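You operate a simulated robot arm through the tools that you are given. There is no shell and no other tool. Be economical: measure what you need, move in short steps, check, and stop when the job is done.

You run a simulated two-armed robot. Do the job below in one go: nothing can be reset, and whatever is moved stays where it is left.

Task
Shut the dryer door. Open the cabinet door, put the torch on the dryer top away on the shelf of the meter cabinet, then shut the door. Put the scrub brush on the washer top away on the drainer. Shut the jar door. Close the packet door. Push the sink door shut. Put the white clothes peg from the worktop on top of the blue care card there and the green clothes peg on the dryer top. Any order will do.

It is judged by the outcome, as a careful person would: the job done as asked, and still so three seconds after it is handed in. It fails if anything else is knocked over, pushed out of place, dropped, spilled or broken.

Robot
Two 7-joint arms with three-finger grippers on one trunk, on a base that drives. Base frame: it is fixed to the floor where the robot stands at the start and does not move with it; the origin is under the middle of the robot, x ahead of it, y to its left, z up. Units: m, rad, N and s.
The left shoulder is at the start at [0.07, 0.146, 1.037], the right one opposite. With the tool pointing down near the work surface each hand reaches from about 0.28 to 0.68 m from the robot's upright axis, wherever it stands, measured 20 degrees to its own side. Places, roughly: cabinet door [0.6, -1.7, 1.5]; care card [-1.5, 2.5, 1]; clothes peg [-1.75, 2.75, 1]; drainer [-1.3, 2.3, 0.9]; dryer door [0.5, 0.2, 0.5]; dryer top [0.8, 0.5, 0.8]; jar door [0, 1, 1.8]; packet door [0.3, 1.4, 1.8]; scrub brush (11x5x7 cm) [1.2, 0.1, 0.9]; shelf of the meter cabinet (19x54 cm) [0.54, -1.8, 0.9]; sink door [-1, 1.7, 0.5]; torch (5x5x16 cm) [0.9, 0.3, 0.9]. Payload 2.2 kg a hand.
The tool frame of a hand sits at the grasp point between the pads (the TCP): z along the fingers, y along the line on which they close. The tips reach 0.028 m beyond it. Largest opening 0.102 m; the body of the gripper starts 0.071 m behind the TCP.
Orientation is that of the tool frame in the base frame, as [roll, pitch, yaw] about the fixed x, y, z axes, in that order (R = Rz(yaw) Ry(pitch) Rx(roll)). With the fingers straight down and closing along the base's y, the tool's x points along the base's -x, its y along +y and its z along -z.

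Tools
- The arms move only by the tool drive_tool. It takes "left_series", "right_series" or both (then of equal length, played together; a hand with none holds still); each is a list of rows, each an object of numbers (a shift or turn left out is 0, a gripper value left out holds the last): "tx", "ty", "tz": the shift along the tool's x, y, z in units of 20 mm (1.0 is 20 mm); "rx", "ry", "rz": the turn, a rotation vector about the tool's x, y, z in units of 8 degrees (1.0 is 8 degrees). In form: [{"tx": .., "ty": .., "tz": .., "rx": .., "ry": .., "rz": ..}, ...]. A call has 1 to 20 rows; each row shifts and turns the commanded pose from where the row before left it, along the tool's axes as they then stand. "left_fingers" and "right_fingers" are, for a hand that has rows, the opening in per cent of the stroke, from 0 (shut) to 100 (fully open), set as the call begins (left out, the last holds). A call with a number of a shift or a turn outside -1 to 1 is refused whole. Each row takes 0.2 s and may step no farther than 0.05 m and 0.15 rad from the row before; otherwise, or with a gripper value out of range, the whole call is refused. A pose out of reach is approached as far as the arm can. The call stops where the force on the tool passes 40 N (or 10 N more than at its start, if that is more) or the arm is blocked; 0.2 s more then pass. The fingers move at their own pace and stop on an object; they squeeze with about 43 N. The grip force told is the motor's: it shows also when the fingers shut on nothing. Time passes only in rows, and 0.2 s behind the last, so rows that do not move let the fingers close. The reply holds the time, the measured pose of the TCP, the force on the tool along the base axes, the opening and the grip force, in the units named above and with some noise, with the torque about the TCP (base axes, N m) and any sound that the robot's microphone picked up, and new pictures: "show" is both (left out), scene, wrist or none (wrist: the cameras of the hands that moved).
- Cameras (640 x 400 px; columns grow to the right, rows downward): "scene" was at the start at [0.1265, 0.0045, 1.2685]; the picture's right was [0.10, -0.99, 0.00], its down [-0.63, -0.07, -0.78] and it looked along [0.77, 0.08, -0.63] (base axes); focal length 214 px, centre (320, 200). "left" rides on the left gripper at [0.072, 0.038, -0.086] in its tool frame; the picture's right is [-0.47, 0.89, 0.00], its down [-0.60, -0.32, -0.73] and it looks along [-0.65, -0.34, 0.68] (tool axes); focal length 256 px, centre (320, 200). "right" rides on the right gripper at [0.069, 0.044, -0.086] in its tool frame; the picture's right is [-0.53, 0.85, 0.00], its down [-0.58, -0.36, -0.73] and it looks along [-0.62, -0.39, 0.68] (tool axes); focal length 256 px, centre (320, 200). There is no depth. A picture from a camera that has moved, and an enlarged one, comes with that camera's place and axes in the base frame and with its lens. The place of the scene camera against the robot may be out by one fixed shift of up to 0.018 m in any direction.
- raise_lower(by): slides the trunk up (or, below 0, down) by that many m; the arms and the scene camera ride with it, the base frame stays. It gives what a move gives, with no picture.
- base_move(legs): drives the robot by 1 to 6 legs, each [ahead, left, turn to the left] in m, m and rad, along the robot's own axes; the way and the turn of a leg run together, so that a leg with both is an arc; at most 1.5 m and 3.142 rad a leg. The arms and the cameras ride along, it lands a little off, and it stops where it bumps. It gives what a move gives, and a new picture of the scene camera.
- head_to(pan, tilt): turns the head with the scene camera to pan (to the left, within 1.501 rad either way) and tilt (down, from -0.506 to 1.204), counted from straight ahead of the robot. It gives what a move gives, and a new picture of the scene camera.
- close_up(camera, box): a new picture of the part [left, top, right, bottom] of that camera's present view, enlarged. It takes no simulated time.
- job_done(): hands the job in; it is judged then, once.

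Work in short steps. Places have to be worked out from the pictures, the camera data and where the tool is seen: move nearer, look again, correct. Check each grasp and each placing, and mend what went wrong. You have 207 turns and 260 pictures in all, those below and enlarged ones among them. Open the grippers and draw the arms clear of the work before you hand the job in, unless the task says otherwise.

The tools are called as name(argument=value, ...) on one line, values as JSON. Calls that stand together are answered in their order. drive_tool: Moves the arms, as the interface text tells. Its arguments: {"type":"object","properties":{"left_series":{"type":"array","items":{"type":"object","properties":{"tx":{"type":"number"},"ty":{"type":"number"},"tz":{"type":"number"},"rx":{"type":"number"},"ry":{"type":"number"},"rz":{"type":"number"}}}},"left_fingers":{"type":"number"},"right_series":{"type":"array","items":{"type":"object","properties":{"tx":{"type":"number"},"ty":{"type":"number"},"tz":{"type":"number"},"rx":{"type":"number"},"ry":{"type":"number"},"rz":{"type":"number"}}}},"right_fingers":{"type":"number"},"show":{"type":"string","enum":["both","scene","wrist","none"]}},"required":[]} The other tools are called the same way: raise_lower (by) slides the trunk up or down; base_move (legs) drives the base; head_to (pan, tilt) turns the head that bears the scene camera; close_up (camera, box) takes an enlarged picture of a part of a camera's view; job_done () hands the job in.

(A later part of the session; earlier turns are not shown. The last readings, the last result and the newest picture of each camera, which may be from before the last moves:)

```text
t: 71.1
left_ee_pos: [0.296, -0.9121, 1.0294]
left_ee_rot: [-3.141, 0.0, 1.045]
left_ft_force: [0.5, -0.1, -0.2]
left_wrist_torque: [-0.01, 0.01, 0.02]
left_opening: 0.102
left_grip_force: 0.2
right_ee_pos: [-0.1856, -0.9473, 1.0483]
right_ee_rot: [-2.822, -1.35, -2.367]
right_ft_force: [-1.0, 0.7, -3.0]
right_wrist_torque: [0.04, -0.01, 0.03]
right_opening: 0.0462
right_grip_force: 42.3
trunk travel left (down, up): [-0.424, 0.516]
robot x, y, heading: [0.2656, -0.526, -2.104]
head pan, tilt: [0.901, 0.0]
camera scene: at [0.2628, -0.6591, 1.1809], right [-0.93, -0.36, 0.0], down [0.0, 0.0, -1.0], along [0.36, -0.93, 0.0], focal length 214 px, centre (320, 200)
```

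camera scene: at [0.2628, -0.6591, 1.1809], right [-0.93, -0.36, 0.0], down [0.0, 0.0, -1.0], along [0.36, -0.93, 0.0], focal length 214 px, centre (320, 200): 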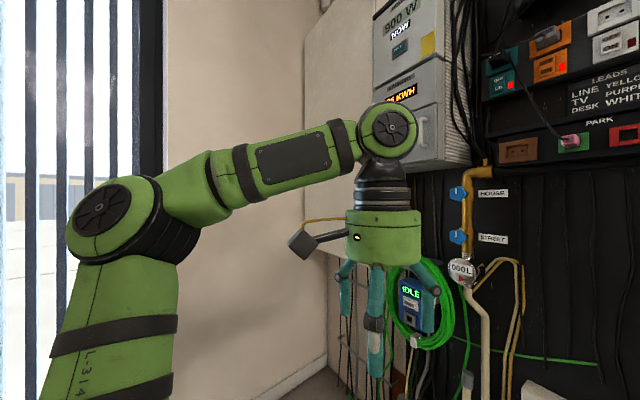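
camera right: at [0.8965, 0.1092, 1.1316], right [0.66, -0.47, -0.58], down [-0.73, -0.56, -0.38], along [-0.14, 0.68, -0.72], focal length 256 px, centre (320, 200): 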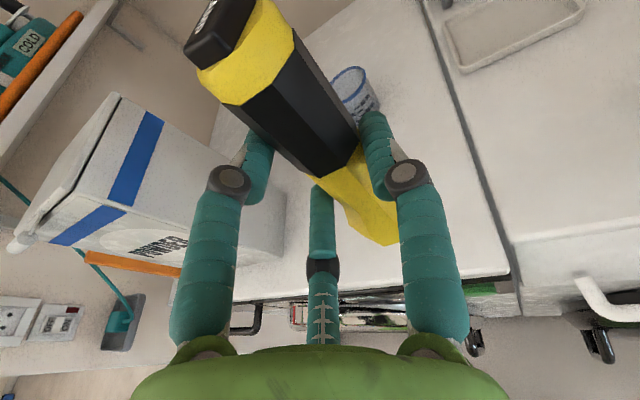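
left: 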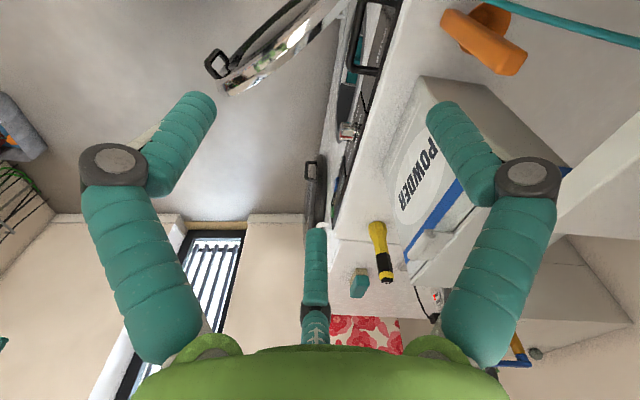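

The left arm hides the cabinet door. I strafe left to see it better.

base_move(legs=[[0.0, 0.5, 0]])

head_to(pan=0.25, tilt=-0.1)

```text
t: 74.0
left_ee_pos: [0.731, -1.1632, 1.0303]
left_ee_rot: [-3.141, 0.0, 1.046]
left_ft_force: [0.8, -0.3, -0.7]
left_wrist_torque: [0.02, -0.02, -0.01]
left_opening: 0.102
left_grip_force: 0.2
right_ee_pos: [0.2492, -1.2, 1.0481]
right_ee_rot: [-2.822, -1.348, -2.364]
right_ft_force: [-0.8, 0.4, -1.7]
right_wrist_torque: [0.01, 0.01, -0.02]
right_opening: 0.0462
right_grip_force: 42.8
trunk travel left (down, up): [-0.424, 0.516]
robot x, y, heading: [0.7009, -0.7818, -2.092]
head pan, tilt: [0.901, 0.0]
camera scene: at [0.6966, -0.9111, 1.1809], right [-0.93, -0.37, 0.0], down [0.0, 0.0, -1.0], along [0.37, -0.93, 0.0], focal length 214 px, centre (320, 200)
```

scene: 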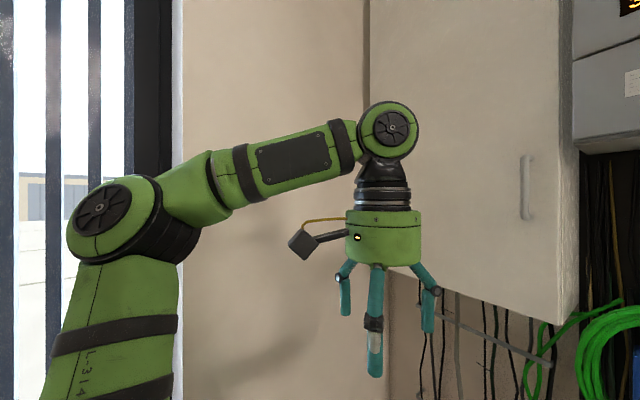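

```text
t: 75.0
left_ee_pos: [0.7292, -1.1642, 1.0292]
left_ee_rot: [-3.141, -0.002, 1.047]
left_ft_force: [-0.5, 0.4, 0.8]
left_wrist_torque: [-0.01, 0.01, -0.03]
left_opening: 0.102
left_grip_force: 0.0
right_ee_pos: [0.2488, -1.2, 1.0478]
right_ee_rot: [-2.824, -1.346, -2.364]
right_ft_force: [0.2, -0.2, -1.0]
right_wrist_torque: [0.03, -0.02, 0.03]
right_opening: 0.0461
right_grip_force: 43.0
trunk travel left (down, up): [-0.424, 0.516]
robot x, y, heading: [0.6951, -0.7774, -2.095]
head pan, tilt: [0.25, -0.099]
camera scene: at [0.6398, -0.911, 1.1897], right [-0.96, 0.27, 0.0], down [-0.03, -0.1, -1.0], along [-0.27, -0.96, 0.1], focal length 214 px, centre (320, 200)
```

scene: 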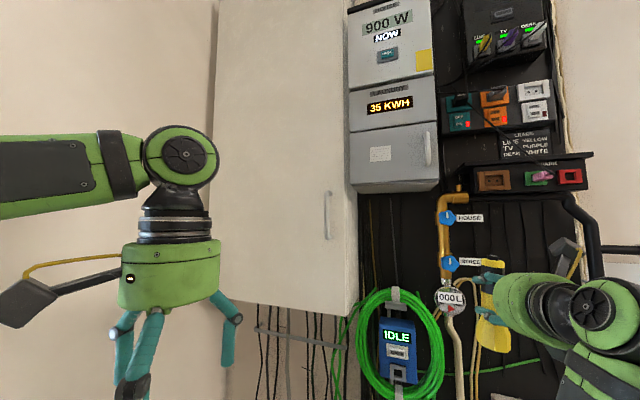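

The door has a vertical bar handle near its right edge (about z 1.14–1.29, e-offset right), hinge on the left. I raise the trunk to handle height and point the left hand ahead.

raise_lower(by=0.18)

drive_tool(left_series=[{"tx": -1}, {"tx": -1}, {"tx": -1}, {"tx": -1}, {"tx": -1}, {"tx": -1}, {"tx": -1}, {"tx": -1}, {"ry": -1}, {"ry": -1}, {"ry": -1}, {"ry": -1}, {"ry": -1}, {"ry": -1}, {"ry": -1}, {"ry": -1}, {"ry": -1}, {"ry": -1}, {"ry": -1}, {"ry": -0.25}])

```text
t: 77.0
left_ee_pos: [0.7289, -1.1624, 1.2088]
left_ee_rot: [3.141, 0.0, 1.046]
left_ft_force: [-0.1, -0.7, -0.3]
left_wrist_torque: [-0.01, 0.01, -0.01]
left_opening: 0.1021
left_grip_force: 0.1
right_ee_pos: [0.2493, -1.2008, 1.2278]
right_ee_rot: [-2.823, -1.346, -2.365]
right_ft_force: [1.0, -0.6, -1.4]
right_wrist_torque: [0.04, 0.0, 0.03]
right_opening: 0.046
right_grip_force: 43.2
trunk travel left (down, up): [-0.604, 0.336]
robot x, y, heading: [0.6955, -0.7805, -2.094]
head pan, tilt: [0.25, -0.099]
```

```text
t: 81.2
left_ee_pos: [0.6591, -1.3079, 1.2024]
left_ee_rot: [-0.142, 1.57, -2.239]
left_ft_force: [0.0, 0.5, 0.8]
left_wrist_torque: [0.03, 0.0, 0.0]
left_opening: 0.1022
left_grip_force: 0.0
left hand out of reach, approached as far as the arm can: row 6, 7, 8, 19, 20
right_ee_pos: [0.249, -1.1994, 1.2283]
right_ee_rot: [-2.821, -1.346, -2.365]
right_ft_force: [-0.1, -0.7, -2.0]
right_wrist_torque: [0.0, -0.02, 0.0]
right_opening: 0.0462
right_grip_force: 42.7
trunk travel left (down, up): [-0.604, 0.336]
robot x, y, heading: [0.6987, -0.7824, -2.089]
head pan, tilt: [0.25, -0.099]
camera scene: at [0.6397, -0.9107, 1.3698], right [-0.96, 0.27, 0.0], down [-0.03, -0.1, -1.0], along [-0.27, -0.96, 0.1], focal length 214 px, centre (320, 200)
camera left: at [0.7362, -1.2518, 1.1287], right [0.77, -0.44, 0.46], down [0.09, 0.79, 0.6], along [-0.64, -0.42, 0.65], focal length 256 px, centre (320, 200)
```

scene: 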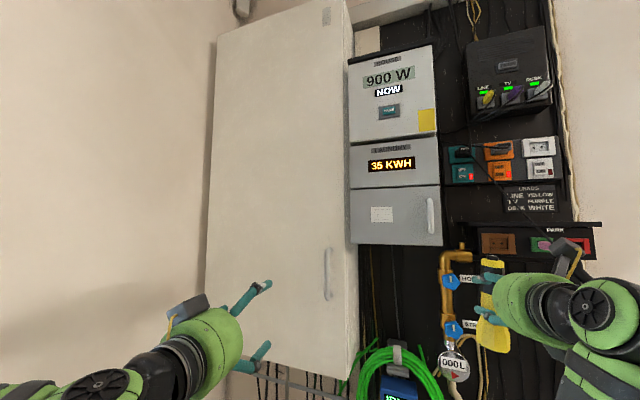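
left: 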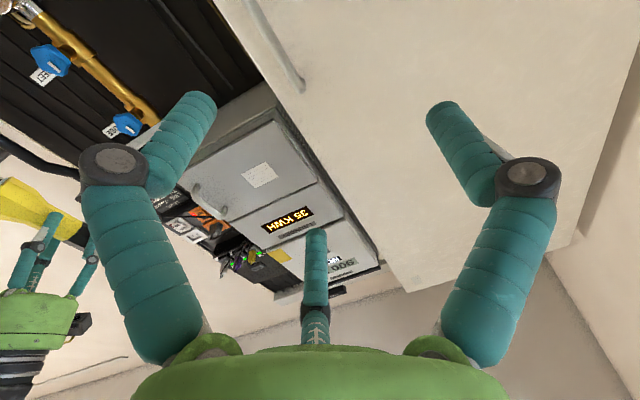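

Handle triangulates to about (0.432,-1.565), z 1.21. I bring the left hand in line and most of the way there.

drive_tool(left_series=[{"ty": -1}, {"ty": -1}, {"ty": -1}, {"tz": 1}, {"tz": 1}, {"tz": 1}, {"tz": 1}, {"tz": 1}, {"tz": 1}, {"tz": 1}, {"tz": 1}, {"tz": 1}, {"tz": 1}, {"tz": 1}, {"tz": 1}])

```text
t: 84.5
left_ee_pos: [0.4881, -1.4876, 1.1988]
left_ee_rot: [-3.024, 1.571, 1.165]
left_ft_force: [0.1, -0.4, 0.1]
left_wrist_torque: [-0.01, 0.01, -0.02]
left_opening: 0.1021
left_grip_force: 0.0
right_ee_pos: [0.2484, -1.201, 1.2272]
right_ee_rot: [-2.822, -1.345, -2.363]
right_ft_force: [0.4, 0.0, -2.0]
right_wrist_torque: [0.01, -0.01, 0.02]
right_opening: 0.0459
right_grip_force: 42.8
trunk travel left (down, up): [-0.604, 0.336]
robot x, y, heading: [0.6955, -0.7799, -2.091]
head pan, tilt: [0.25, -0.099]
camera scene: at [0.6392, -0.9124, 1.3695], right [-0.96, 0.27, 0.0], down [-0.03, -0.09, -1.0], along [-0.27, -0.96, 0.1], focal length 214 px, centre (320, 200)
camera left: at [0.5636, -1.4313, 1.1258], right [0.77, -0.44, 0.46], down [0.09, 0.79, 0.6], along [-0.64, -0.42, 0.65], focal length 256 px, centre (320, 200)
```

scene: 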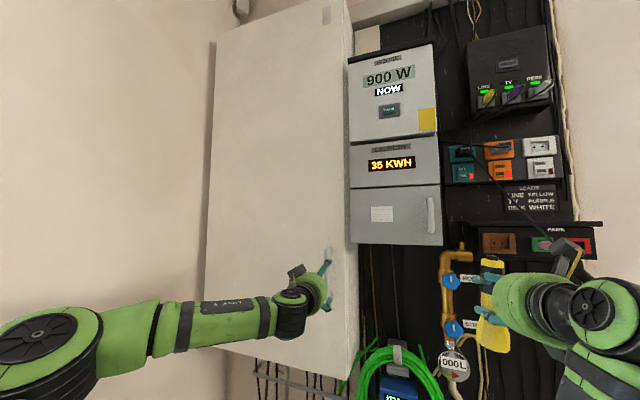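
left: 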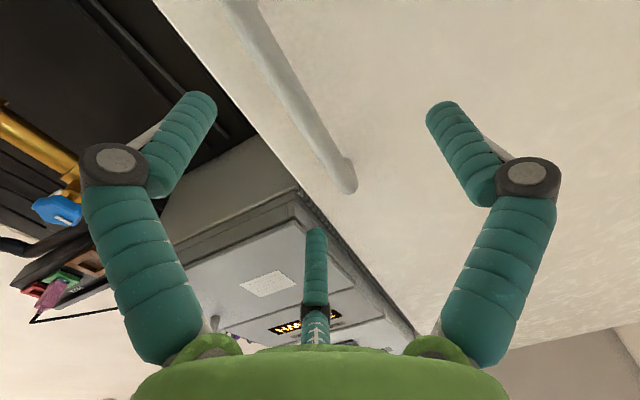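

The bar lies between the open fingers, about 0.09 m ahead. I move in gently, then close.

drive_tool(left_series=[{"ty": -0.7, "tz": 0.5}, {"tz": 1}, {"tz": 1}, {"tz": 0.5}, {"tz": 0.3}, {"tz": 0.3}, {"tz": 0.3}, {"tz": 0.3}])

```text
t: 86.2
left_ee_pos: [0.4855, -1.532, 1.196]
left_ee_rot: [-2.611, 1.57, 1.578]
left_ft_force: [-0.4, -0.4, -0.2]
left_wrist_torque: [0.02, 0.0, -0.02]
left_opening: 0.102
left_grip_force: 0.0
left hand out of reach, approached as far as the arm can: row 2, 3, 4, 5, 6, 7, 8
right_ee_pos: [0.2485, -1.1993, 1.2288]
right_ee_rot: [-2.821, -1.346, -2.365]
right_ft_force: [-0.3, 0.2, -1.2]
right_wrist_torque: [0.02, -0.03, 0.01]
right_opening: 0.046
right_grip_force: 42.9
trunk travel left (down, up): [-0.604, 0.336]
robot x, y, heading: [0.6994, -0.7812, -2.094]
head pan, tilt: [0.25, -0.099]
camera scene: at [0.6398, -0.9111, 1.3697], right [-0.96, 0.27, 0.0], down [-0.03, -0.1, -1.0], along [-0.27, -0.96, 0.1], focal length 214 px, centre (320, 200)
camera left: at [0.5611, -1.4764, 1.123], right [0.77, -0.44, 0.47], down [0.09, 0.79, 0.6], along [-0.64, -0.42, 0.65], focal length 256 px, centre (320, 200)
```

scene: 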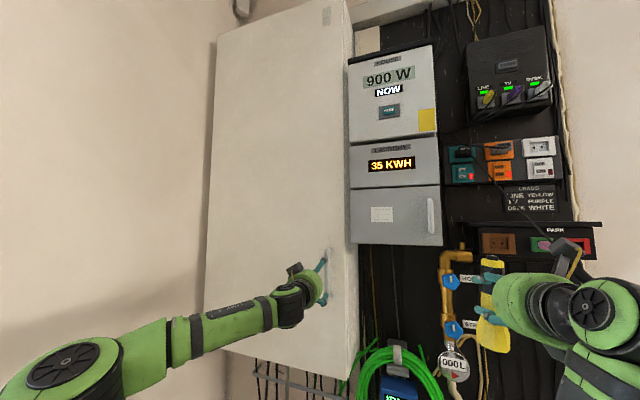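
left: 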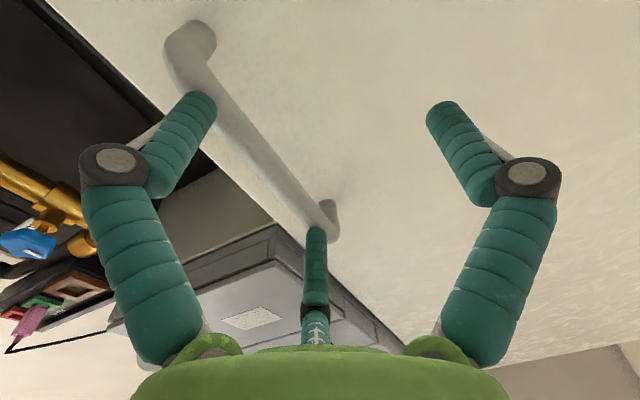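

Reach ran out. I pull the hand back a little, drive nearer, then go in again.

drive_tool(left_series=[{"tz": -1}, {"tz": -1}, {"tz": -1}, {"tz": -1}, {"tz": -1}, {"tz": -1}, {"tz": -1}, {"tz": -1}], show="none")

base_move(legs=[[0.12, 0, 0]])

close_up(camera="left", box=[0, 0, 640, 400])

```text
t: 88.0
left_ee_pos: [0.5641, -1.3927, 1.1955]
left_ee_rot: [0.57, 1.569, -1.525]
left_ft_force: [-0.4, 0.2, -0.3]
left_wrist_torque: [-0.02, 0.0, -0.01]
left_opening: 0.1019
left_grip_force: 0.0
right_ee_pos: [0.25, -1.1983, 1.2283]
right_ee_rot: [-2.819, -1.347, -2.366]
right_ft_force: [-0.1, 0.2, -0.9]
right_wrist_torque: [0.01, 0.0, 0.0]
right_opening: 0.0463
right_grip_force: 42.7
trunk travel left (down, up): [-0.604, 0.336]
robot x, y, heading: [0.6955, -0.7818, -2.096]
head pan, tilt: [0.25, -0.099]
```

```text
t: 89.3
left_ee_pos: [0.5048, -1.4968, 1.1965]
left_ee_rot: [0.209, 1.57, -1.885]
left_ft_force: [0.0, -1.0, 0.2]
left_wrist_torque: [0.0, 0.01, -0.03]
left_opening: 0.1023
left_grip_force: 0.0
right_ee_pos: [0.1897, -1.3018, 1.2282]
right_ee_rot: [-2.82, -1.348, -2.367]
right_ft_force: [-0.1, 0.1, -1.9]
right_wrist_torque: [0.04, 0.03, 0.0]
right_opening: 0.046
right_grip_force: 42.7
trunk travel left (down, up): [-0.604, 0.336]
robot x, y, heading: [0.6357, -0.883, -2.095]
head pan, tilt: [0.25, -0.099]
camera scene: at [0.5803, -1.0133, 1.3699], right [-0.96, 0.27, 0.0], down [-0.03, -0.1, -0.99], along [-0.27, -0.96, 0.1], focal length 214 px, centre (320, 200)
```

scene: 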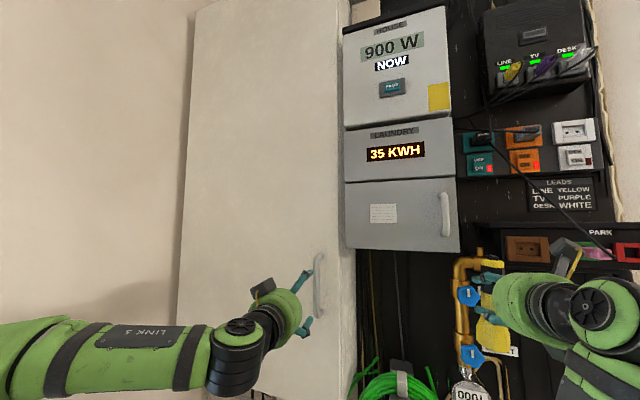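

```text
1.00 times, centred on (320, 200) of left (not enlarged: the box is as wide or as high as the picture)
camera zoom: at [0.5813, -1.4415, 1.123], right [0.77, -0.44, 0.47], down [0.09, 0.79, 0.6], along [-0.64, -0.42, 0.65], focal length 256 px, centre (320, 200)
```

zoom: 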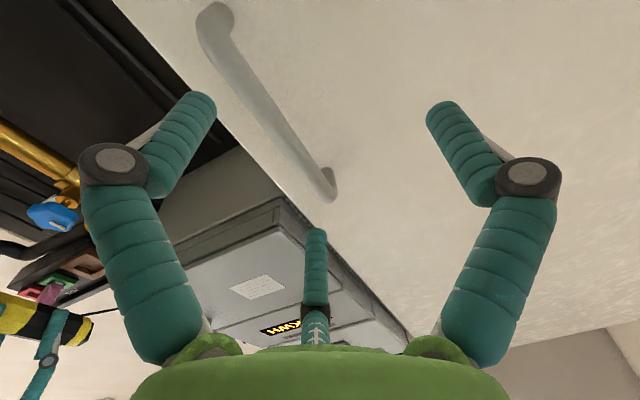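

The bar is about 0.04 m to the right and 0.08 m ahead of the TCP. I shift and approach slowly.

drive_tool(left_series=[{"ty": -1}, {"ty": -1}, {"tz": 1}, {"tz": 1}, {"tz": 0.5}, {"tz": 0.4}, {"tz": 0.3}, {"tz": 0.3}], show="wrist")

```text
t: 91.1
left_ee_pos: [0.4354, -1.5393, 1.1957]
left_ee_rot: [0.509, 1.569, -1.584]
left_ft_force: [-0.5, 0.3, -0.3]
left_wrist_torque: [-0.02, -0.01, 0.02]
left_opening: 0.1022
left_grip_force: 0.0
right_ee_pos: [0.1887, -1.3029, 1.2284]
right_ee_rot: [-2.822, -1.348, -2.365]
right_ft_force: [-0.4, -0.2, -2.2]
right_wrist_torque: [0.03, -0.03, 0.01]
right_opening: 0.046
right_grip_force: 42.6
trunk travel left (down, up): [-0.604, 0.336]
robot x, y, heading: [0.641, -0.8849, -2.093]
head pan, tilt: [0.25, -0.099]
camera left: at [0.5114, -1.483, 1.1222], right [0.77, -0.44, 0.47], down [0.09, 0.79, 0.6], along [-0.64, -0.42, 0.65], focal length 256 px, centre (320, 200)
```

left: 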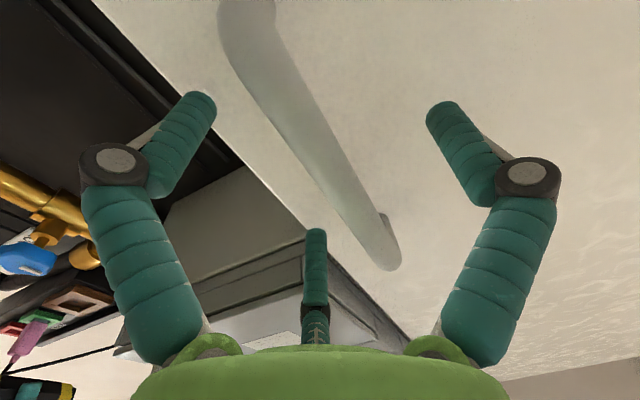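

The bar is well between the fingers; I close on it.

drive_tool(left_series=[{"tz": 0.3}, {"tz": 0.2}, {}, {}, {}], left_fingers=0, show="wrist")

```text
t: 91.7
left_ee_pos: [0.4413, -1.5404, 1.1971]
left_ee_rot: [-0.437, 1.566, -2.525]
left_ft_force: [20.3, 18.1, -3.8]
left_wrist_torque: [-0.37, 0.17, -0.36]
left_opening: 0.0237
left_grip_force: 45.1
right_ee_pos: [0.1957, -1.2975, 1.2318]
right_ee_rot: [-2.824, -1.351, -2.36]
right_ft_force: [0.3, -0.2, -2.3]
right_wrist_torque: [-0.03, -0.04, -0.01]
right_opening: 0.0462
right_grip_force: 42.9
trunk travel left (down, up): [-0.604, 0.336]
robot x, y, heading: [0.6384, -0.8832, -2.096]
head pan, tilt: [0.25, -0.099]
stopped in row 2 (left hand): the force on the tool passed its limit at 42 N (the readings are from after the stop); the commanded pose is now the measured one
camera left: at [0.5163, -1.4844, 1.1244], right [0.77, -0.44, 0.46], down [0.09, 0.79, 0.6], along [-0.63, -0.42, 0.65], focal length 256 px, centre (320, 200)
```

left: 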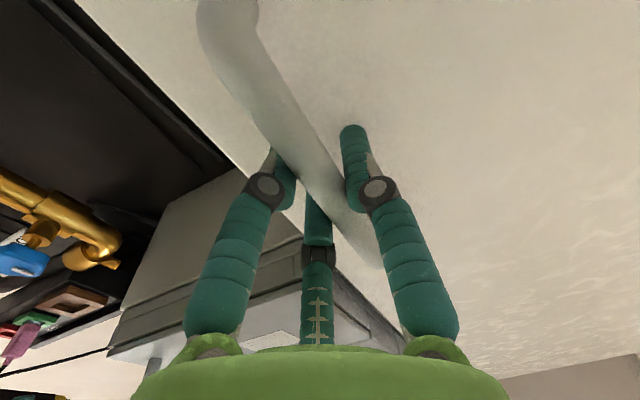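

The bar is gripped (24 mm). I pull along the door's arc, turning the hand with it.

drive_tool(left_series=[{"tz": -0.5, "rx": 0.15}, {"tz": -0.8, "rx": 0.24}, {"tz": -1, "rx": 0.3}, {"tz": -1, "rx": 0.3}, {"tz": -1, "rx": 0.3}, {"tz": -1, "rx": 0.3}], show="scene")

```text
t: 93.0
left_ee_pos: [0.4921, -1.4871, 1.1984]
left_ee_rot: [-0.754, 1.56, -2.985]
left_ft_force: [11.3, -11.8, 3.5]
left_wrist_torque: [0.1, -0.58, 0.09]
left_opening: 0.0235
left_grip_force: 45.3
right_ee_pos: [0.1916, -1.3049, 1.2265]
right_ee_rot: [-2.83, -1.344, -2.354]
right_ft_force: [-0.6, -0.6, -1.2]
right_wrist_torque: [0.02, -0.02, 0.05]
right_opening: 0.0462
right_grip_force: 43.0
trunk travel left (down, up): [-0.604, 0.336]
robot x, y, heading: [0.6351, -0.8814, -2.093]
head pan, tilt: [0.25, -0.099]
stopped in row 6 (left hand): the force on the tool passed its limit at 42 N (the readings are from after the stop); the commanded pose is now the measured one
camera scene: at [0.5815, -1.0163, 1.3691], right [-0.96, 0.27, 0.0], down [-0.03, -0.09, -1.0], along [-0.27, -0.96, 0.1], focal length 214 px, centre (320, 200)
```

scene: 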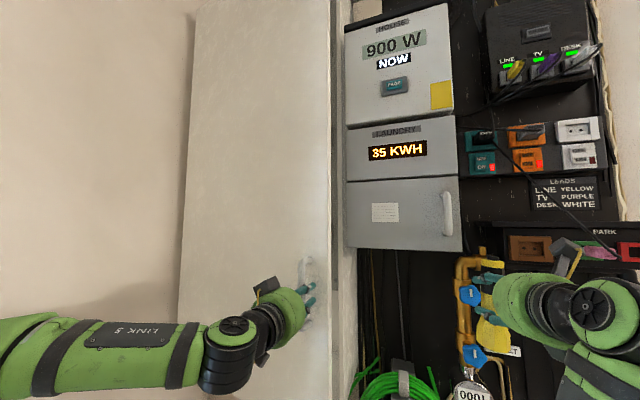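

The door is coming open; the side force says the arc turns tighter to the left. I continue with a bit more leftward motion.

drive_tool(left_series=[{"ty": 0.4}, {"tz": -0.8, "ty": 0.15, "rx": 0.36}, {"tz": -0.8, "ty": 0.1, "rx": 0.36}, {"tz": -0.8, "ty": 0.1, "rx": 0.36}, {"tz": -0.8, "ty": 0.1, "rx": 0.36}, {"tz": -0.8, "ty": 0.1, "rx": 0.36}, {"tz": -0.8, "ty": 0.1, "rx": 0.36}], show="none")

```text
t: 94.5
left_ee_pos: [0.5724, -1.4266, 1.1977]
left_ee_rot: [-0.104, 1.56, -2.653]
left_ft_force: [2.5, -1.7, 8.5]
left_wrist_torque: [0.26, -0.41, 0.23]
left_opening: 0.0235
left_grip_force: 44.7
right_ee_pos: [0.1929, -1.3022, 1.2287]
right_ee_rot: [-2.822, -1.35, -2.362]
right_ft_force: [-0.6, -0.2, -1.2]
right_wrist_torque: [0.05, -0.03, -0.01]
right_opening: 0.046
right_grip_force: 42.9
trunk travel left (down, up): [-0.604, 0.336]
robot x, y, heading: [0.6387, -0.8832, -2.094]
head pan, tilt: [0.25, -0.099]
```

Going well (door about 27° open). I continue the arc.

drive_tool(left_series=[{"tz": -0.8, "ty": 0.06, "rx": 0.33}, {"tz": -0.8, "ty": 0.06, "rx": 0.33}, {"tz": -0.8, "ty": 0.06, "rx": 0.33}, {"tz": -0.8, "ty": 0.06, "rx": 0.33}, {"tz": -0.8, "ty": 0.06, "rx": 0.33}, {"tz": -0.8, "ty": 0.06, "rx": 0.33}, {"tz": -0.8, "ty": 0.06, "rx": 0.33}, {"tz": -0.8, "ty": 0.06, "rx": 0.33}], show="scene")

```text
t: 96.3
left_ee_pos: [0.6885, -1.3745, 1.1984]
left_ee_rot: [0.803, 1.561, -2.125]
left_ft_force: [-4.6, 25.2, -2.9]
left_wrist_torque: [0.79, 0.37, 1.23]
left_opening: 0.0235
left_grip_force: 45.2
right_ee_pos: [0.1902, -1.2953, 1.2308]
right_ee_rot: [-2.8, -1.351, -2.384]
right_ft_force: [0.2, -0.5, -2.4]
right_wrist_torque: [0.03, -0.04, -0.03]
right_opening: 0.0462
right_grip_force: 43.4
trunk travel left (down, up): [-0.604, 0.336]
robot x, y, heading: [0.6403, -0.881, -2.098]
head pan, tilt: [0.25, -0.099]
camera scene: at [0.5797, -1.0064, 1.3704], right [-0.96, 0.27, 0.0], down [-0.03, -0.1, -0.99], along [-0.27, -0.96, 0.1], focal length 214 px, centre (320, 200)
```

scene: 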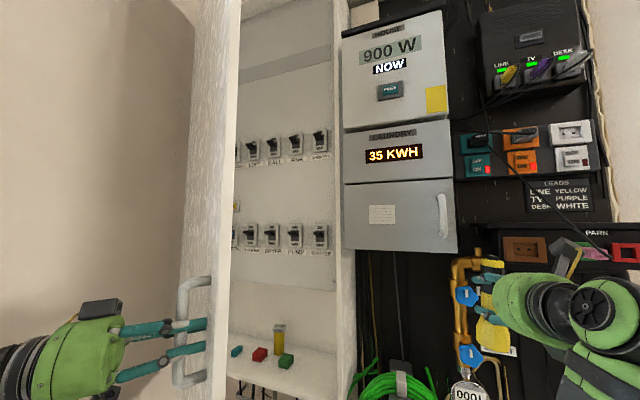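

The door is about 50° open and the shelf inside shows some small blocks. I continue to about 80–90°, easing the side force.

drive_tool(left_series=[{"ty": -0.4}, {"tz": -0.8, "ty": -0.03, "rx": 0.36}, {"tz": -0.8, "ty": -0.03, "rx": 0.36}, {"tz": -0.8, "ty": -0.03, "rx": 0.36}, {"tz": -0.8, "ty": -0.03, "rx": 0.36}, {"tz": -0.8, "ty": -0.03, "rx": 0.36}, {"tz": -0.8, "ty": -0.03, "rx": 0.36}, {"tz": -0.8, "ty": -0.03, "rx": 0.36}], show="scene")

```text
t: 98.2
left_ee_pos: [0.8007, -1.3538, 1.1987]
left_ee_rot: [1.35, 1.559, -1.93]
left_ft_force: [-0.8, 36.8, -13.9]
left_wrist_torque: [1.55, 1.41, 0.81]
left_opening: 0.0238
left_grip_force: 45.1
right_ee_pos: [0.1918, -1.2951, 1.2316]
right_ee_rot: [-2.799, -1.35, -2.384]
right_ft_force: [0.7, -0.4, -1.9]
right_wrist_torque: [0.0, -0.01, 0.01]
right_opening: 0.0463
right_grip_force: 43.2
trunk travel left (down, up): [-0.604, 0.336]
robot x, y, heading: [0.6376, -0.885, -2.096]
head pan, tilt: [0.25, -0.099]
camera scene: at [0.5818, -1.0044, 1.3706], right [-0.96, 0.27, 0.0], down [-0.03, -0.1, -0.99], along [-0.27, -0.96, 0.11], focal length 214 px, centre (320, 200)
```

scene: 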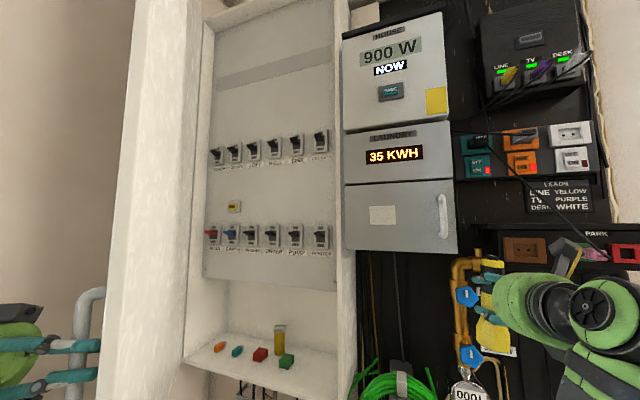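

The door is close to 90° open. I release the handle and withdraw the left hand.

drive_tool(left_series=[{}, {}, {"tz": -0.7}, {"tz": -1}, {"tz": -1}, {"tz": -0.5, "ty": -0.5}, {"ty": -1}, {"ty": -1}, {"ty": -1}, {"ty": -1}, {"ty": -1}], left_fingers=100, show="scene")

```text
t: 100.5
left_ee_pos: [0.8766, -1.2624, 1.1935]
left_ee_rot: [0.529, 1.562, -2.738]
left_ft_force: [-0.5, -0.2, 0.0]
left_wrist_torque: [-0.02, 0.01, 0.01]
left_opening: 0.1019
left_grip_force: 0.0
right_ee_pos: [0.1905, -1.303, 1.2294]
right_ee_rot: [-2.822, -1.347, -2.364]
right_ft_force: [-0.6, 0.1, -2.4]
right_wrist_torque: [0.0, -0.04, 0.01]
right_opening: 0.046
right_grip_force: 43.4
trunk travel left (down, up): [-0.604, 0.336]
robot x, y, heading: [0.6379, -0.8802, -2.094]
head pan, tilt: [0.25, -0.099]
camera scene: at [0.5809, -1.0138, 1.3698], right [-0.96, 0.27, 0.0], down [-0.03, -0.1, -0.99], along [-0.27, -0.96, 0.1], focal length 214 px, centre (320, 200)
```

scene: 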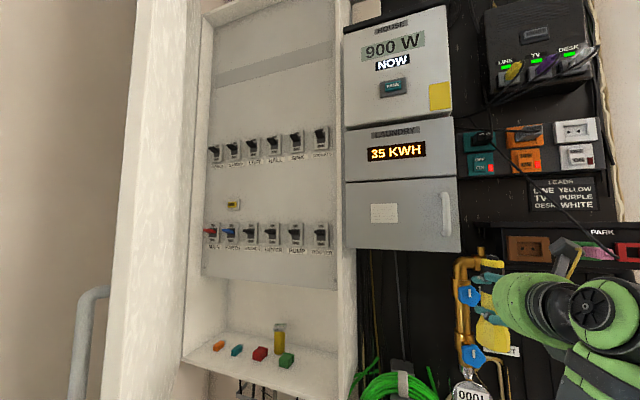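

Computing from the hand track, the door is only about 50° open with its hinge near e 1.66. I'll push it wider from the inside: first bring the left hand round the free edge.

drive_tool(left_series=[{"tz": 1}, {"tz": 1}, {"tz": 1}, {"tz": 1}, {"tz": 1}, {"tz": 1}, {"tz": 1}, {"tz": 1}, {"tz": 1}, {"tz": 1}, {"rx": -1}, {"rx": -1}, {"rx": -1}, {"rx": -1}, {"rx": -1}, {"rx": -1}], left_fingers=0, show="scene")

```text
t: 104.0
left_ee_pos: [0.7197, -1.2874, 1.2608]
left_ee_rot: [-0.017, 1.564, -2.451]
left_ft_force: [-0.1, 0.8, 0.9]
left_wrist_torque: [-0.01, -0.02, 0.06]
left_opening: 0.0024
left_grip_force: 31.3
left hand out of reach, approached as far as the arm can: row 12, 13, 14, 15, 16
right_ee_pos: [0.1897, -1.3028, 1.2293]
right_ee_rot: [-2.816, -1.346, -2.37]
right_ft_force: [-0.2, -0.4, -1.8]
right_wrist_torque: [0.04, -0.07, 0.02]
right_opening: 0.0462
right_grip_force: 42.6
trunk travel left (down, up): [-0.604, 0.336]
robot x, y, heading: [0.6347, -0.8862, -2.091]
head pan, tilt: [0.25, -0.099]
camera scene: at [0.5797, -1.0125, 1.3698], right [-0.96, 0.27, 0.0], down [-0.03, -0.1, -0.99], along [-0.27, -0.96, 0.1], focal length 214 px, centre (320, 200)
```

scene: 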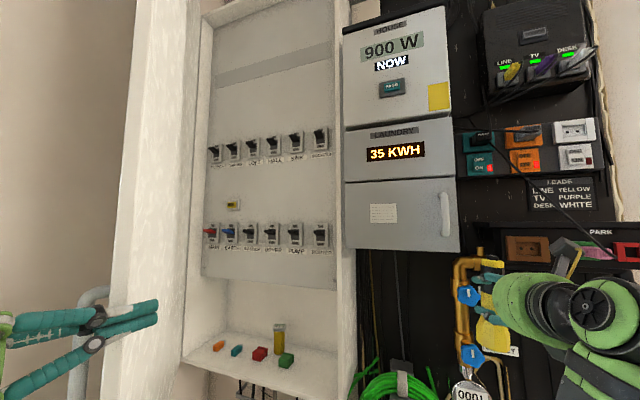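

The hand is just outside the free edge. I shift right, move in past the edge, and straighten.

drive_tool(left_series=[{"ty": -1}, {"ty": -1}, {"ty": -1}, {"ty": -1}, {"tz": 1}, {"tz": 1}, {"tz": 1}, {"tz": 1}, {"tz": 1}, {"tz": 1}, {"tz": 1}, {"tz": 1}, {"rx": -1}, {"rx": -1}], show="scene")

```text
t: 107.0
left_ee_pos: [0.5555, -1.343, 1.2932]
left_ee_rot: [-0.531, 1.562, -2.681]
left_ft_force: [0.5, 0.0, -0.1]
left_wrist_torque: [-0.01, 0.01, 0.02]
left_opening: 0.002
left_grip_force: 30.9
left hand out of reach, approached as far as the arm can: row 1, 2, 3, 4
right_ee_pos: [0.1894, -1.302, 1.2282]
right_ee_rot: [-2.814, -1.345, -2.368]
right_ft_force: [-0.7, 0.5, -2.3]
right_wrist_torque: [0.03, -0.04, 0.01]
right_opening: 0.0462
right_grip_force: 43.1
trunk travel left (down, up): [-0.604, 0.336]
robot x, y, heading: [0.6365, -0.8803, -2.096]
head pan, tilt: [0.25, -0.099]
camera scene: at [0.579, -1.0134, 1.3697], right [-0.96, 0.27, 0.0], down [-0.03, -0.1, -0.99], along [-0.27, -0.96, 0.1], focal length 214 px, centre (320, 200)
```

scene: 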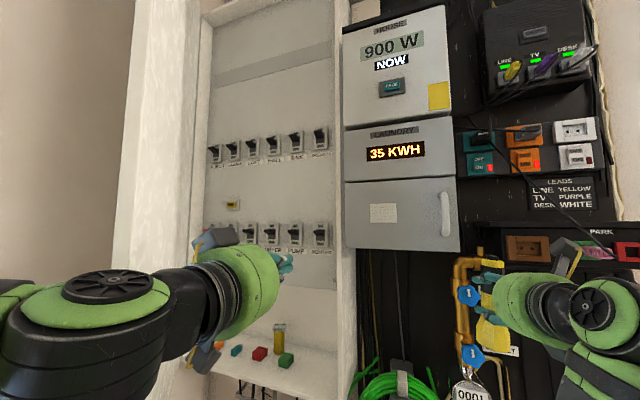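

The hand is inside the door. Now I push left against the door's inner face.

drive_tool(left_series=[{"tz": 1}, {"tz": 1}, {"ty": 1}, {"ty": 1}, {"ty": 1}, {"ty": 1}, {"ty": 1}, {"ty": 1}, {"ty": 1}, {"ty": 1}, {"ty": 1}, {"ty": 1}, {"ty": 1}, {"ty": 1}, {"ty": 1}, {"ty": 1}, {"ty": 1}, {"ty": 1}], show="scene")

```text
t: 110.8
left_ee_pos: [0.8042, -1.5558, 1.2899]
left_ee_rot: [-0.924, 1.561, -3.075]
left_ft_force: [0.3, 0.5, -0.7]
left_wrist_torque: [0.01, 0.03, -0.02]
left_opening: 0.0021
left_grip_force: 31.4
right_ee_pos: [0.191, -1.3062, 1.2276]
right_ee_rot: [-2.83, -1.346, -2.351]
right_ft_force: [-0.3, 0.2, -0.9]
right_wrist_torque: [0.02, 0.0, 0.0]
right_opening: 0.0461
right_grip_force: 42.6
trunk travel left (down, up): [-0.604, 0.336]
robot x, y, heading: [0.6387, -0.8878, -2.093]
head pan, tilt: [0.25, -0.099]
camera scene: at [0.5814, -1.0165, 1.3695], right [-0.96, 0.27, 0.0], down [-0.03, -0.09, -1.0], along [-0.27, -0.96, 0.1], focal length 214 px, centre (320, 200)
```

scene: 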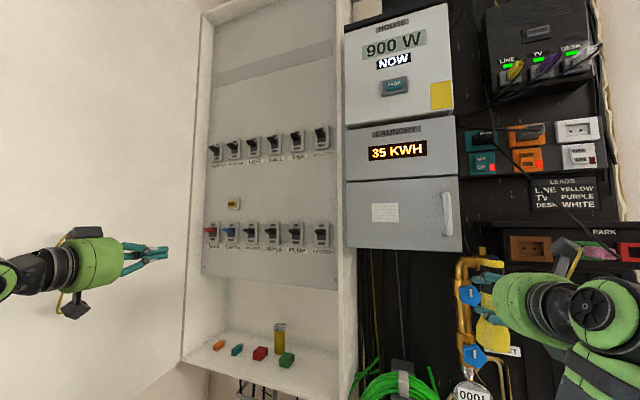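

The door swings wide. A little more to make generous room.

drive_tool(left_series=[{"ty": 1}, {"ty": 1}, {"ty": 1}, {"ty": 1}, {"ty": 1}, {"ty": 1}], show="none")

head_to(pan=0.8, tilt=0.3)

```text
t: 112.1
left_ee_pos: [0.8812, -1.6057, 1.2913]
left_ee_rot: [-1.585, 1.532, 2.517]
left_ft_force: [-22.7, 11.8, 5.9]
left_wrist_torque: [1.46, 1.52, 2.26]
left_opening: 0.002
left_grip_force: 31.7
right_ee_pos: [0.1882, -1.3, 1.2288]
right_ee_rot: [-2.814, -1.345, -2.37]
right_ft_force: [1.1, -1.2, -1.7]
right_wrist_torque: [0.05, -0.02, -0.09]
right_opening: 0.0462
right_grip_force: 42.5
trunk travel left (down, up): [-0.604, 0.336]
robot x, y, heading: [0.6395, -0.8839, -2.097]
head pan, tilt: [0.25, -0.099]
stopped in row 6 (left hand): the force on the tool passed its limit at 48 N (the readings are from after the stop); the commanded pose is now the measured one
```

```text
t: 113.1
left_ee_pos: [0.8812, -1.6083, 1.2907]
left_ee_rot: [-1.75, 1.541, 2.361]
left_ft_force: [-20.6, 11.6, 5.7]
left_wrist_torque: [1.3, 1.28, 1.97]
left_opening: 0.0019
left_grip_force: 31.2
right_ee_pos: [0.1841, -1.299, 1.2265]
right_ee_rot: [-2.792, -1.347, -2.393]
right_ft_force: [-0.3, 0.2, -1.5]
right_wrist_torque: [0.01, -0.01, -0.01]
right_opening: 0.046
right_grip_force: 43.0
trunk travel left (down, up): [-0.604, 0.336]
robot x, y, heading: [0.6357, -0.8834, -2.099]
head pan, tilt: [0.799, 0.3]
camera scene: at [0.622, -1.0153, 1.3337], right [-0.96, -0.27, 0.0], down [-0.07, 0.28, -0.96], along [0.26, -0.92, -0.29], focal length 214 px, centre (320, 200)
```

scene: 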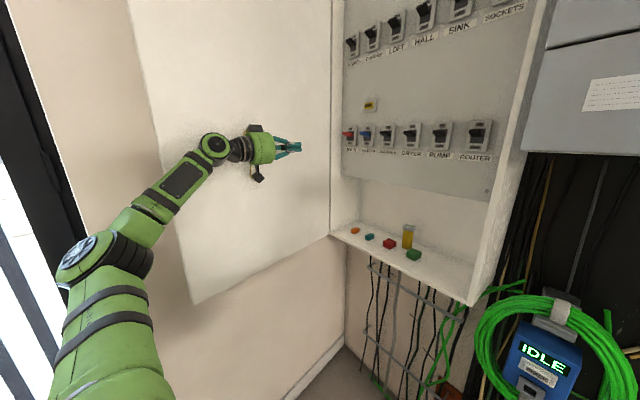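

The door now stands about 90° open by the wall. I draw the left hand back toward the body.

drive_tool(left_series=[{"ty": -1}, {"ty": -1}, {"ty": -1}, {"ty": -1}, {"ty": -1}, {"ty": -1}, {"ty": -1}, {"ty": -1}, {"ty": -1}, {"ty": -1}, {"ty": -1}, {"tz": -1}, {"tz": -1}, {"tz": -1}, {"tz": -1}], show="none")

raise_lower(by=-0.1)

head_to(pan=0.4, tilt=0.35)

```text
t: 116.3
left_ee_pos: [0.7528, -1.421, 1.2938]
left_ee_rot: [-1.756, 1.536, 2.356]
left_ft_force: [0.2, 0.3, 0.6]
left_wrist_torque: [0.01, -0.01, -0.01]
left_opening: 0.0021
left_grip_force: 31.3
right_ee_pos: [0.191, -1.3017, 1.2286]
right_ee_rot: [-2.825, -1.349, -2.361]
right_ft_force: [-0.2, 0.0, -1.3]
right_wrist_torque: [0.05, 0.0, -0.03]
right_opening: 0.0459
right_grip_force: 43.6
trunk travel left (down, up): [-0.604, 0.336]
robot x, y, heading: [0.6355, -0.8798, -2.099]
head pan, tilt: [0.799, 0.3]
```

```text
t: 117.6
left_ee_pos: [0.7533, -1.4219, 1.1924]
left_ee_rot: [-1.745, 1.536, 2.371]
left_ft_force: [0.2, 0.3, 0.4]
left_wrist_torque: [0.02, -0.03, 0.0]
left_opening: 0.0022
left_grip_force: 31.2
right_ee_pos: [0.1895, -1.3019, 1.1286]
right_ee_rot: [-2.821, -1.347, -2.364]
right_ft_force: [0.3, 0.4, -1.1]
right_wrist_torque: [0.03, -0.03, 0.0]
right_opening: 0.0462
right_grip_force: 43.1
trunk travel left (down, up): [-0.504, 0.436]
robot x, y, heading: [0.6344, -0.883, -2.097]
head pan, tilt: [0.799, 0.3]
```

```text
t: 118.5
left_ee_pos: [0.7528, -1.4223, 1.1925]
left_ee_rot: [-1.75, 1.537, 2.365]
left_ft_force: [0.4, 0.3, -0.3]
left_wrist_torque: [0.0, 0.01, -0.06]
left_opening: 0.0021
left_grip_force: 31.6
right_ee_pos: [0.1902, -1.3023, 1.1289]
right_ee_rot: [-2.823, -1.346, -2.361]
right_ft_force: [0.5, -0.1, -1.1]
right_wrist_torque: [0.02, -0.03, -0.03]
right_opening: 0.0463
right_grip_force: 43.4
trunk travel left (down, up): [-0.504, 0.436]
robot x, y, heading: [0.6385, -0.8795, -2.093]
head pan, tilt: [0.4, 0.351]
camera scene: at [0.5924, -1.0224, 1.2285], right [-0.99, 0.12, 0.0], down [0.04, 0.34, -0.94], along [-0.12, -0.93, -0.34], focal length 214 px, centre (320, 200)
```

scene: 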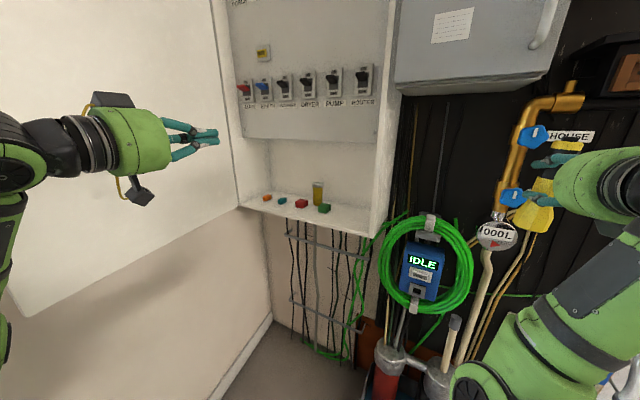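

Shelf is at about z 0.91, front edge g 1.17, right wall e 1.12, with free room right of the green block. I raise the left hand out of the way, then strafe left.

drive_tool(left_series=[{"ty": -1, "tx": -1}, {"ty": -1, "tx": -1}, {"ty": -1, "tx": -1}, {"ty": -1, "tx": -1}, {"tx": -1}, {"tx": -1}, {"tx": -1}], show="none")

base_move(legs=[[0, 0.13, 0]])

drive_tool(right_series=[{"ty": -1}, {"ty": -1}, {"ty": -1}, {"ty": -1}, {"ty": -1}, {"ty": -1}, {"ty": -1}, {"ty": -1}, {"ty": -1}, {"ty": -1}, {"ty": -1}, {"ty": -1}], show="scene")

```text
t: 120.1
left_ee_pos: [0.6898, -1.3787, 1.3375]
left_ee_rot: [-1.742, 1.536, 2.369]
left_ft_force: [-0.3, 1.0, -0.4]
left_wrist_torque: [0.0, 0.01, 0.0]
left_opening: 0.0024
left_grip_force: 31.3
right_ee_pos: [0.1898, -1.303, 1.1278]
right_ee_rot: [-2.821, -1.347, -2.364]
right_ft_force: [0.0, 0.0, -1.0]
right_wrist_torque: [0.01, 0.0, 0.01]
right_opening: 0.046
right_grip_force: 43.3
trunk travel left (down, up): [-0.504, 0.436]
robot x, y, heading: [0.6373, -0.8834, -2.096]
head pan, tilt: [0.4, 0.351]
```

```text
t: 121.3
left_ee_pos: [0.801, -1.4446, 1.3362]
left_ee_rot: [-1.748, 1.538, 2.366]
left_ft_force: [0.0, -0.2, 0.4]
left_wrist_torque: [-0.01, -0.02, 0.02]
left_opening: 0.002
left_grip_force: 31.1
right_ee_pos: [0.3007, -1.3675, 1.1284]
right_ee_rot: [-2.822, -1.347, -2.367]
right_ft_force: [-0.2, 1.0, -1.7]
right_wrist_torque: [-0.02, -0.01, 0.01]
right_opening: 0.0461
right_grip_force: 42.6
trunk travel left (down, up): [-0.504, 0.436]
robot x, y, heading: [0.752, -0.949, -2.095]
head pan, tilt: [0.4, 0.351]
camera scene: at [0.7039, -1.0869, 1.2285], right [-0.99, 0.12, 0.0], down [0.04, 0.34, -0.94], along [-0.12, -0.93, -0.34], focal length 214 px, centre (320, 200)
```

scene: 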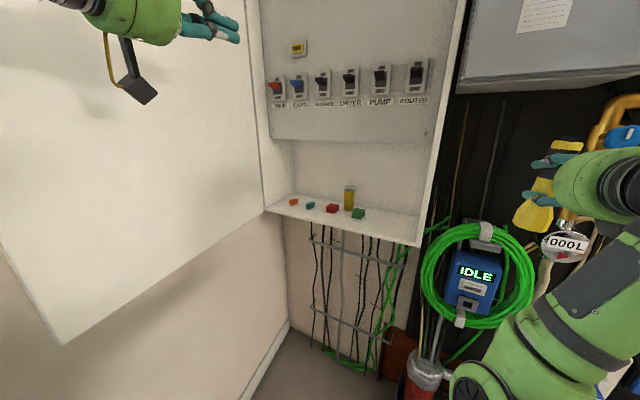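

```text
t: 124.0
left_ee_pos: [0.8009, -1.4429, 1.3375]
left_ee_rot: [-1.743, 1.539, 2.371]
left_ft_force: [0.9, -0.7, -0.9]
left_wrist_torque: [0.02, 0.03, 0.02]
left_opening: 0.002
left_grip_force: 31.3
right_ee_pos: [0.3455, -1.3912, 1.1326]
right_ee_rot: [-2.822, -1.348, -2.362]
right_ft_force: [-0.8, 0.2, -2.0]
right_wrist_torque: [0.02, -0.06, 0.01]
right_opening: 0.0461
right_grip_force: 43.0
right hand out of reach, approached as far as the arm can: row 3, 4, 5, 6, 7, 8, 9, 10, 11, 12
trunk travel left (down, up): [-0.504, 0.436]
robot x, y, heading: [0.7496, -0.9452, -2.094]
head pan, tilt: [0.4, 0.351]
camera scene: at [0.7042, -1.0871, 1.2284], right [-0.99, 0.12, 0.0], down [0.04, 0.34, -0.94], along [-0.12, -0.93, -0.34], focal length 214 px, centre (320, 200)
```

scene: 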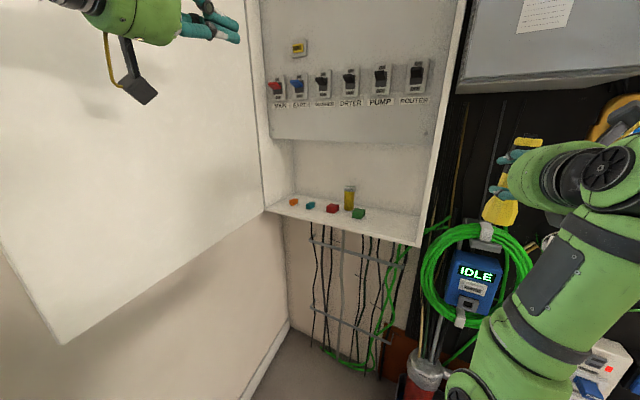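

The rolled right arm can't reach further left, so I instead turn the base left 0.4 rad. First the left hand comes in closer.

drive_tool(left_series=[{"ty": -1}, {"ty": -1}, {"ty": -1}, {"ty": -1}, {"ty": -1}], show="none")

base_move(legs=[[0, 0, 0.38]])

close_up(camera="right", box=[0, 0, 640, 400])

```text
t: 125.2
left_ee_pos: [0.7181, -1.3869, 1.3383]
left_ee_rot: [-1.767, 1.537, 2.346]
left_ft_force: [1.2, 0.6, -0.3]
left_wrist_torque: [0.0, 0.0, 0.02]
left_opening: 0.0022
left_grip_force: 31.4
right_ee_pos: [0.3439, -1.3905, 1.1322]
right_ee_rot: [-2.818, -1.344, -2.367]
right_ft_force: [-0.1, 1.3, -1.5]
right_wrist_torque: [-0.02, -0.05, -0.02]
right_opening: 0.0463
right_grip_force: 43.4
trunk travel left (down, up): [-0.504, 0.436]
robot x, y, heading: [0.7509, -0.9428, -2.097]
head pan, tilt: [0.4, 0.351]
```

```text
t: 126.7
left_ee_pos: [0.8837, -1.368, 1.3397]
left_ee_rot: [-1.745, 1.539, 2.744]
left_ft_force: [0.5, -0.7, -0.4]
left_wrist_torque: [0.02, -0.01, -0.01]
left_opening: 0.0021
left_grip_force: 31.5
right_ee_pos: [0.5357, -1.5073, 1.1317]
right_ee_rot: [-2.822, -1.348, -1.988]
right_ft_force: [0.4, -0.5, -1.3]
right_wrist_torque: [0.05, -0.01, -0.01]
right_opening: 0.0461
right_grip_force: 43.0
trunk travel left (down, up): [-0.504, 0.436]
robot x, y, heading: [0.7469, -0.9468, -1.72]
head pan, tilt: [0.4, 0.351]
camera scene: at [0.7566, -1.0911, 1.2284], right [-0.97, -0.25, 0.0], down [-0.09, 0.33, -0.94], along [0.23, -0.91, -0.34], focal length 214 px, centre (320, 200)
```

scene: 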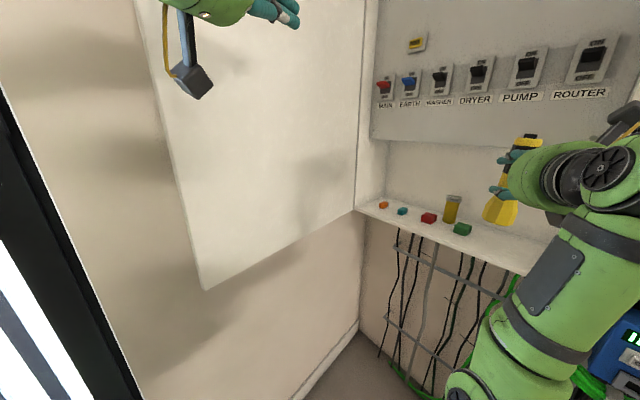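

```text
1.00 times, centred on (320, 200) of right (not enlarged: the box is as wide or as high as the picture)
camera zoom: at [0.4927, -1.433, 1.215], right [-0.79, 0.2, -0.58], down [0.48, 0.79, -0.38], along [0.38, -0.58, -0.72], focal length 256 px, centre (320, 200)
```

zoom: 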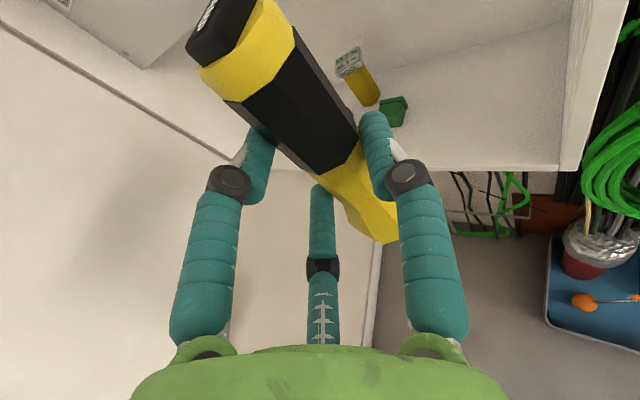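

TCP is at e 1.224, g 1.03 in front of the opening; green block at e 1.30, right wall e 1.13. I yaw the hand right about 15° to square it, then check reach.

drive_tool(right_series=[{"rx": -1}, {"rx": -1}, {"ty": 0.8, "tz": 0.5}, {"ty": 0.7, "tz": 1}, {"ty": 0.5, "tz": 1}], show="wrist")

```text
t: 127.9
left_ee_pos: [0.883, -1.3684, 1.3402]
left_ee_rot: [-1.759, 1.538, 2.728]
left_ft_force: [-0.1, -0.6, 0.0]
left_wrist_torque: [0.0, -0.03, 0.02]
left_opening: 0.0021
left_grip_force: 31.0
right_ee_pos: [0.4393, -1.5228, 1.1212]
right_ee_rot: [-3.103, -1.345, -1.988]
right_ft_force: [-1.0, 0.6, -1.2]
right_wrist_torque: [0.02, -0.03, 0.03]
right_opening: 0.046
right_grip_force: 43.0
right hand out of reach, approached as far as the arm can: row 1, 2
trunk travel left (down, up): [-0.504, 0.436]
robot x, y, heading: [0.7473, -0.9457, -1.717]
head pan, tilt: [0.4, 0.351]
camera right: at [0.4227, -1.4425, 1.2083], right [-0.74, 0.42, -0.53], down [0.65, 0.65, -0.4], along [0.17, -0.64, -0.75], focal length 256 px, centre (320, 200)
```

right: 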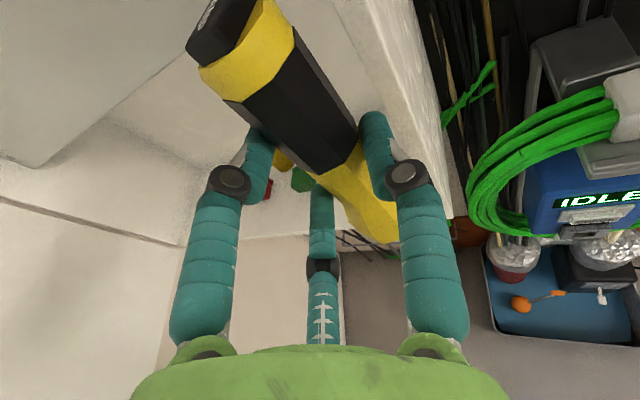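

The hand now points 9° off square, but slid right to e 1.148. I move it left again before going in.

drive_tool(right_series=[{"ty": -1}, {"ty": -1}, {"ty": -0.5}], show="none")

```text
t: 128.7
left_ee_pos: [0.8837, -1.3678, 1.34]
left_ee_rot: [-1.744, 1.539, 2.744]
left_ft_force: [0.5, 0.7, -0.4]
left_wrist_torque: [-0.01, -0.04, -0.01]
left_opening: 0.0022
left_grip_force: 31.6
right_ee_pos: [0.4764, -1.5369, 1.1221]
right_ee_rot: [-3.114, -1.345, -1.973]
right_ft_force: [-0.4, 0.1, -2.1]
right_wrist_torque: [0.03, 0.02, 0.04]
right_opening: 0.0461
right_grip_force: 42.7
right hand out of reach, approached as far as the arm can: row 2, 3
trunk travel left (down, up): [-0.504, 0.436]
robot x, y, heading: [0.7497, -0.9472, -1.723]
head pan, tilt: [0.4, 0.351]
```

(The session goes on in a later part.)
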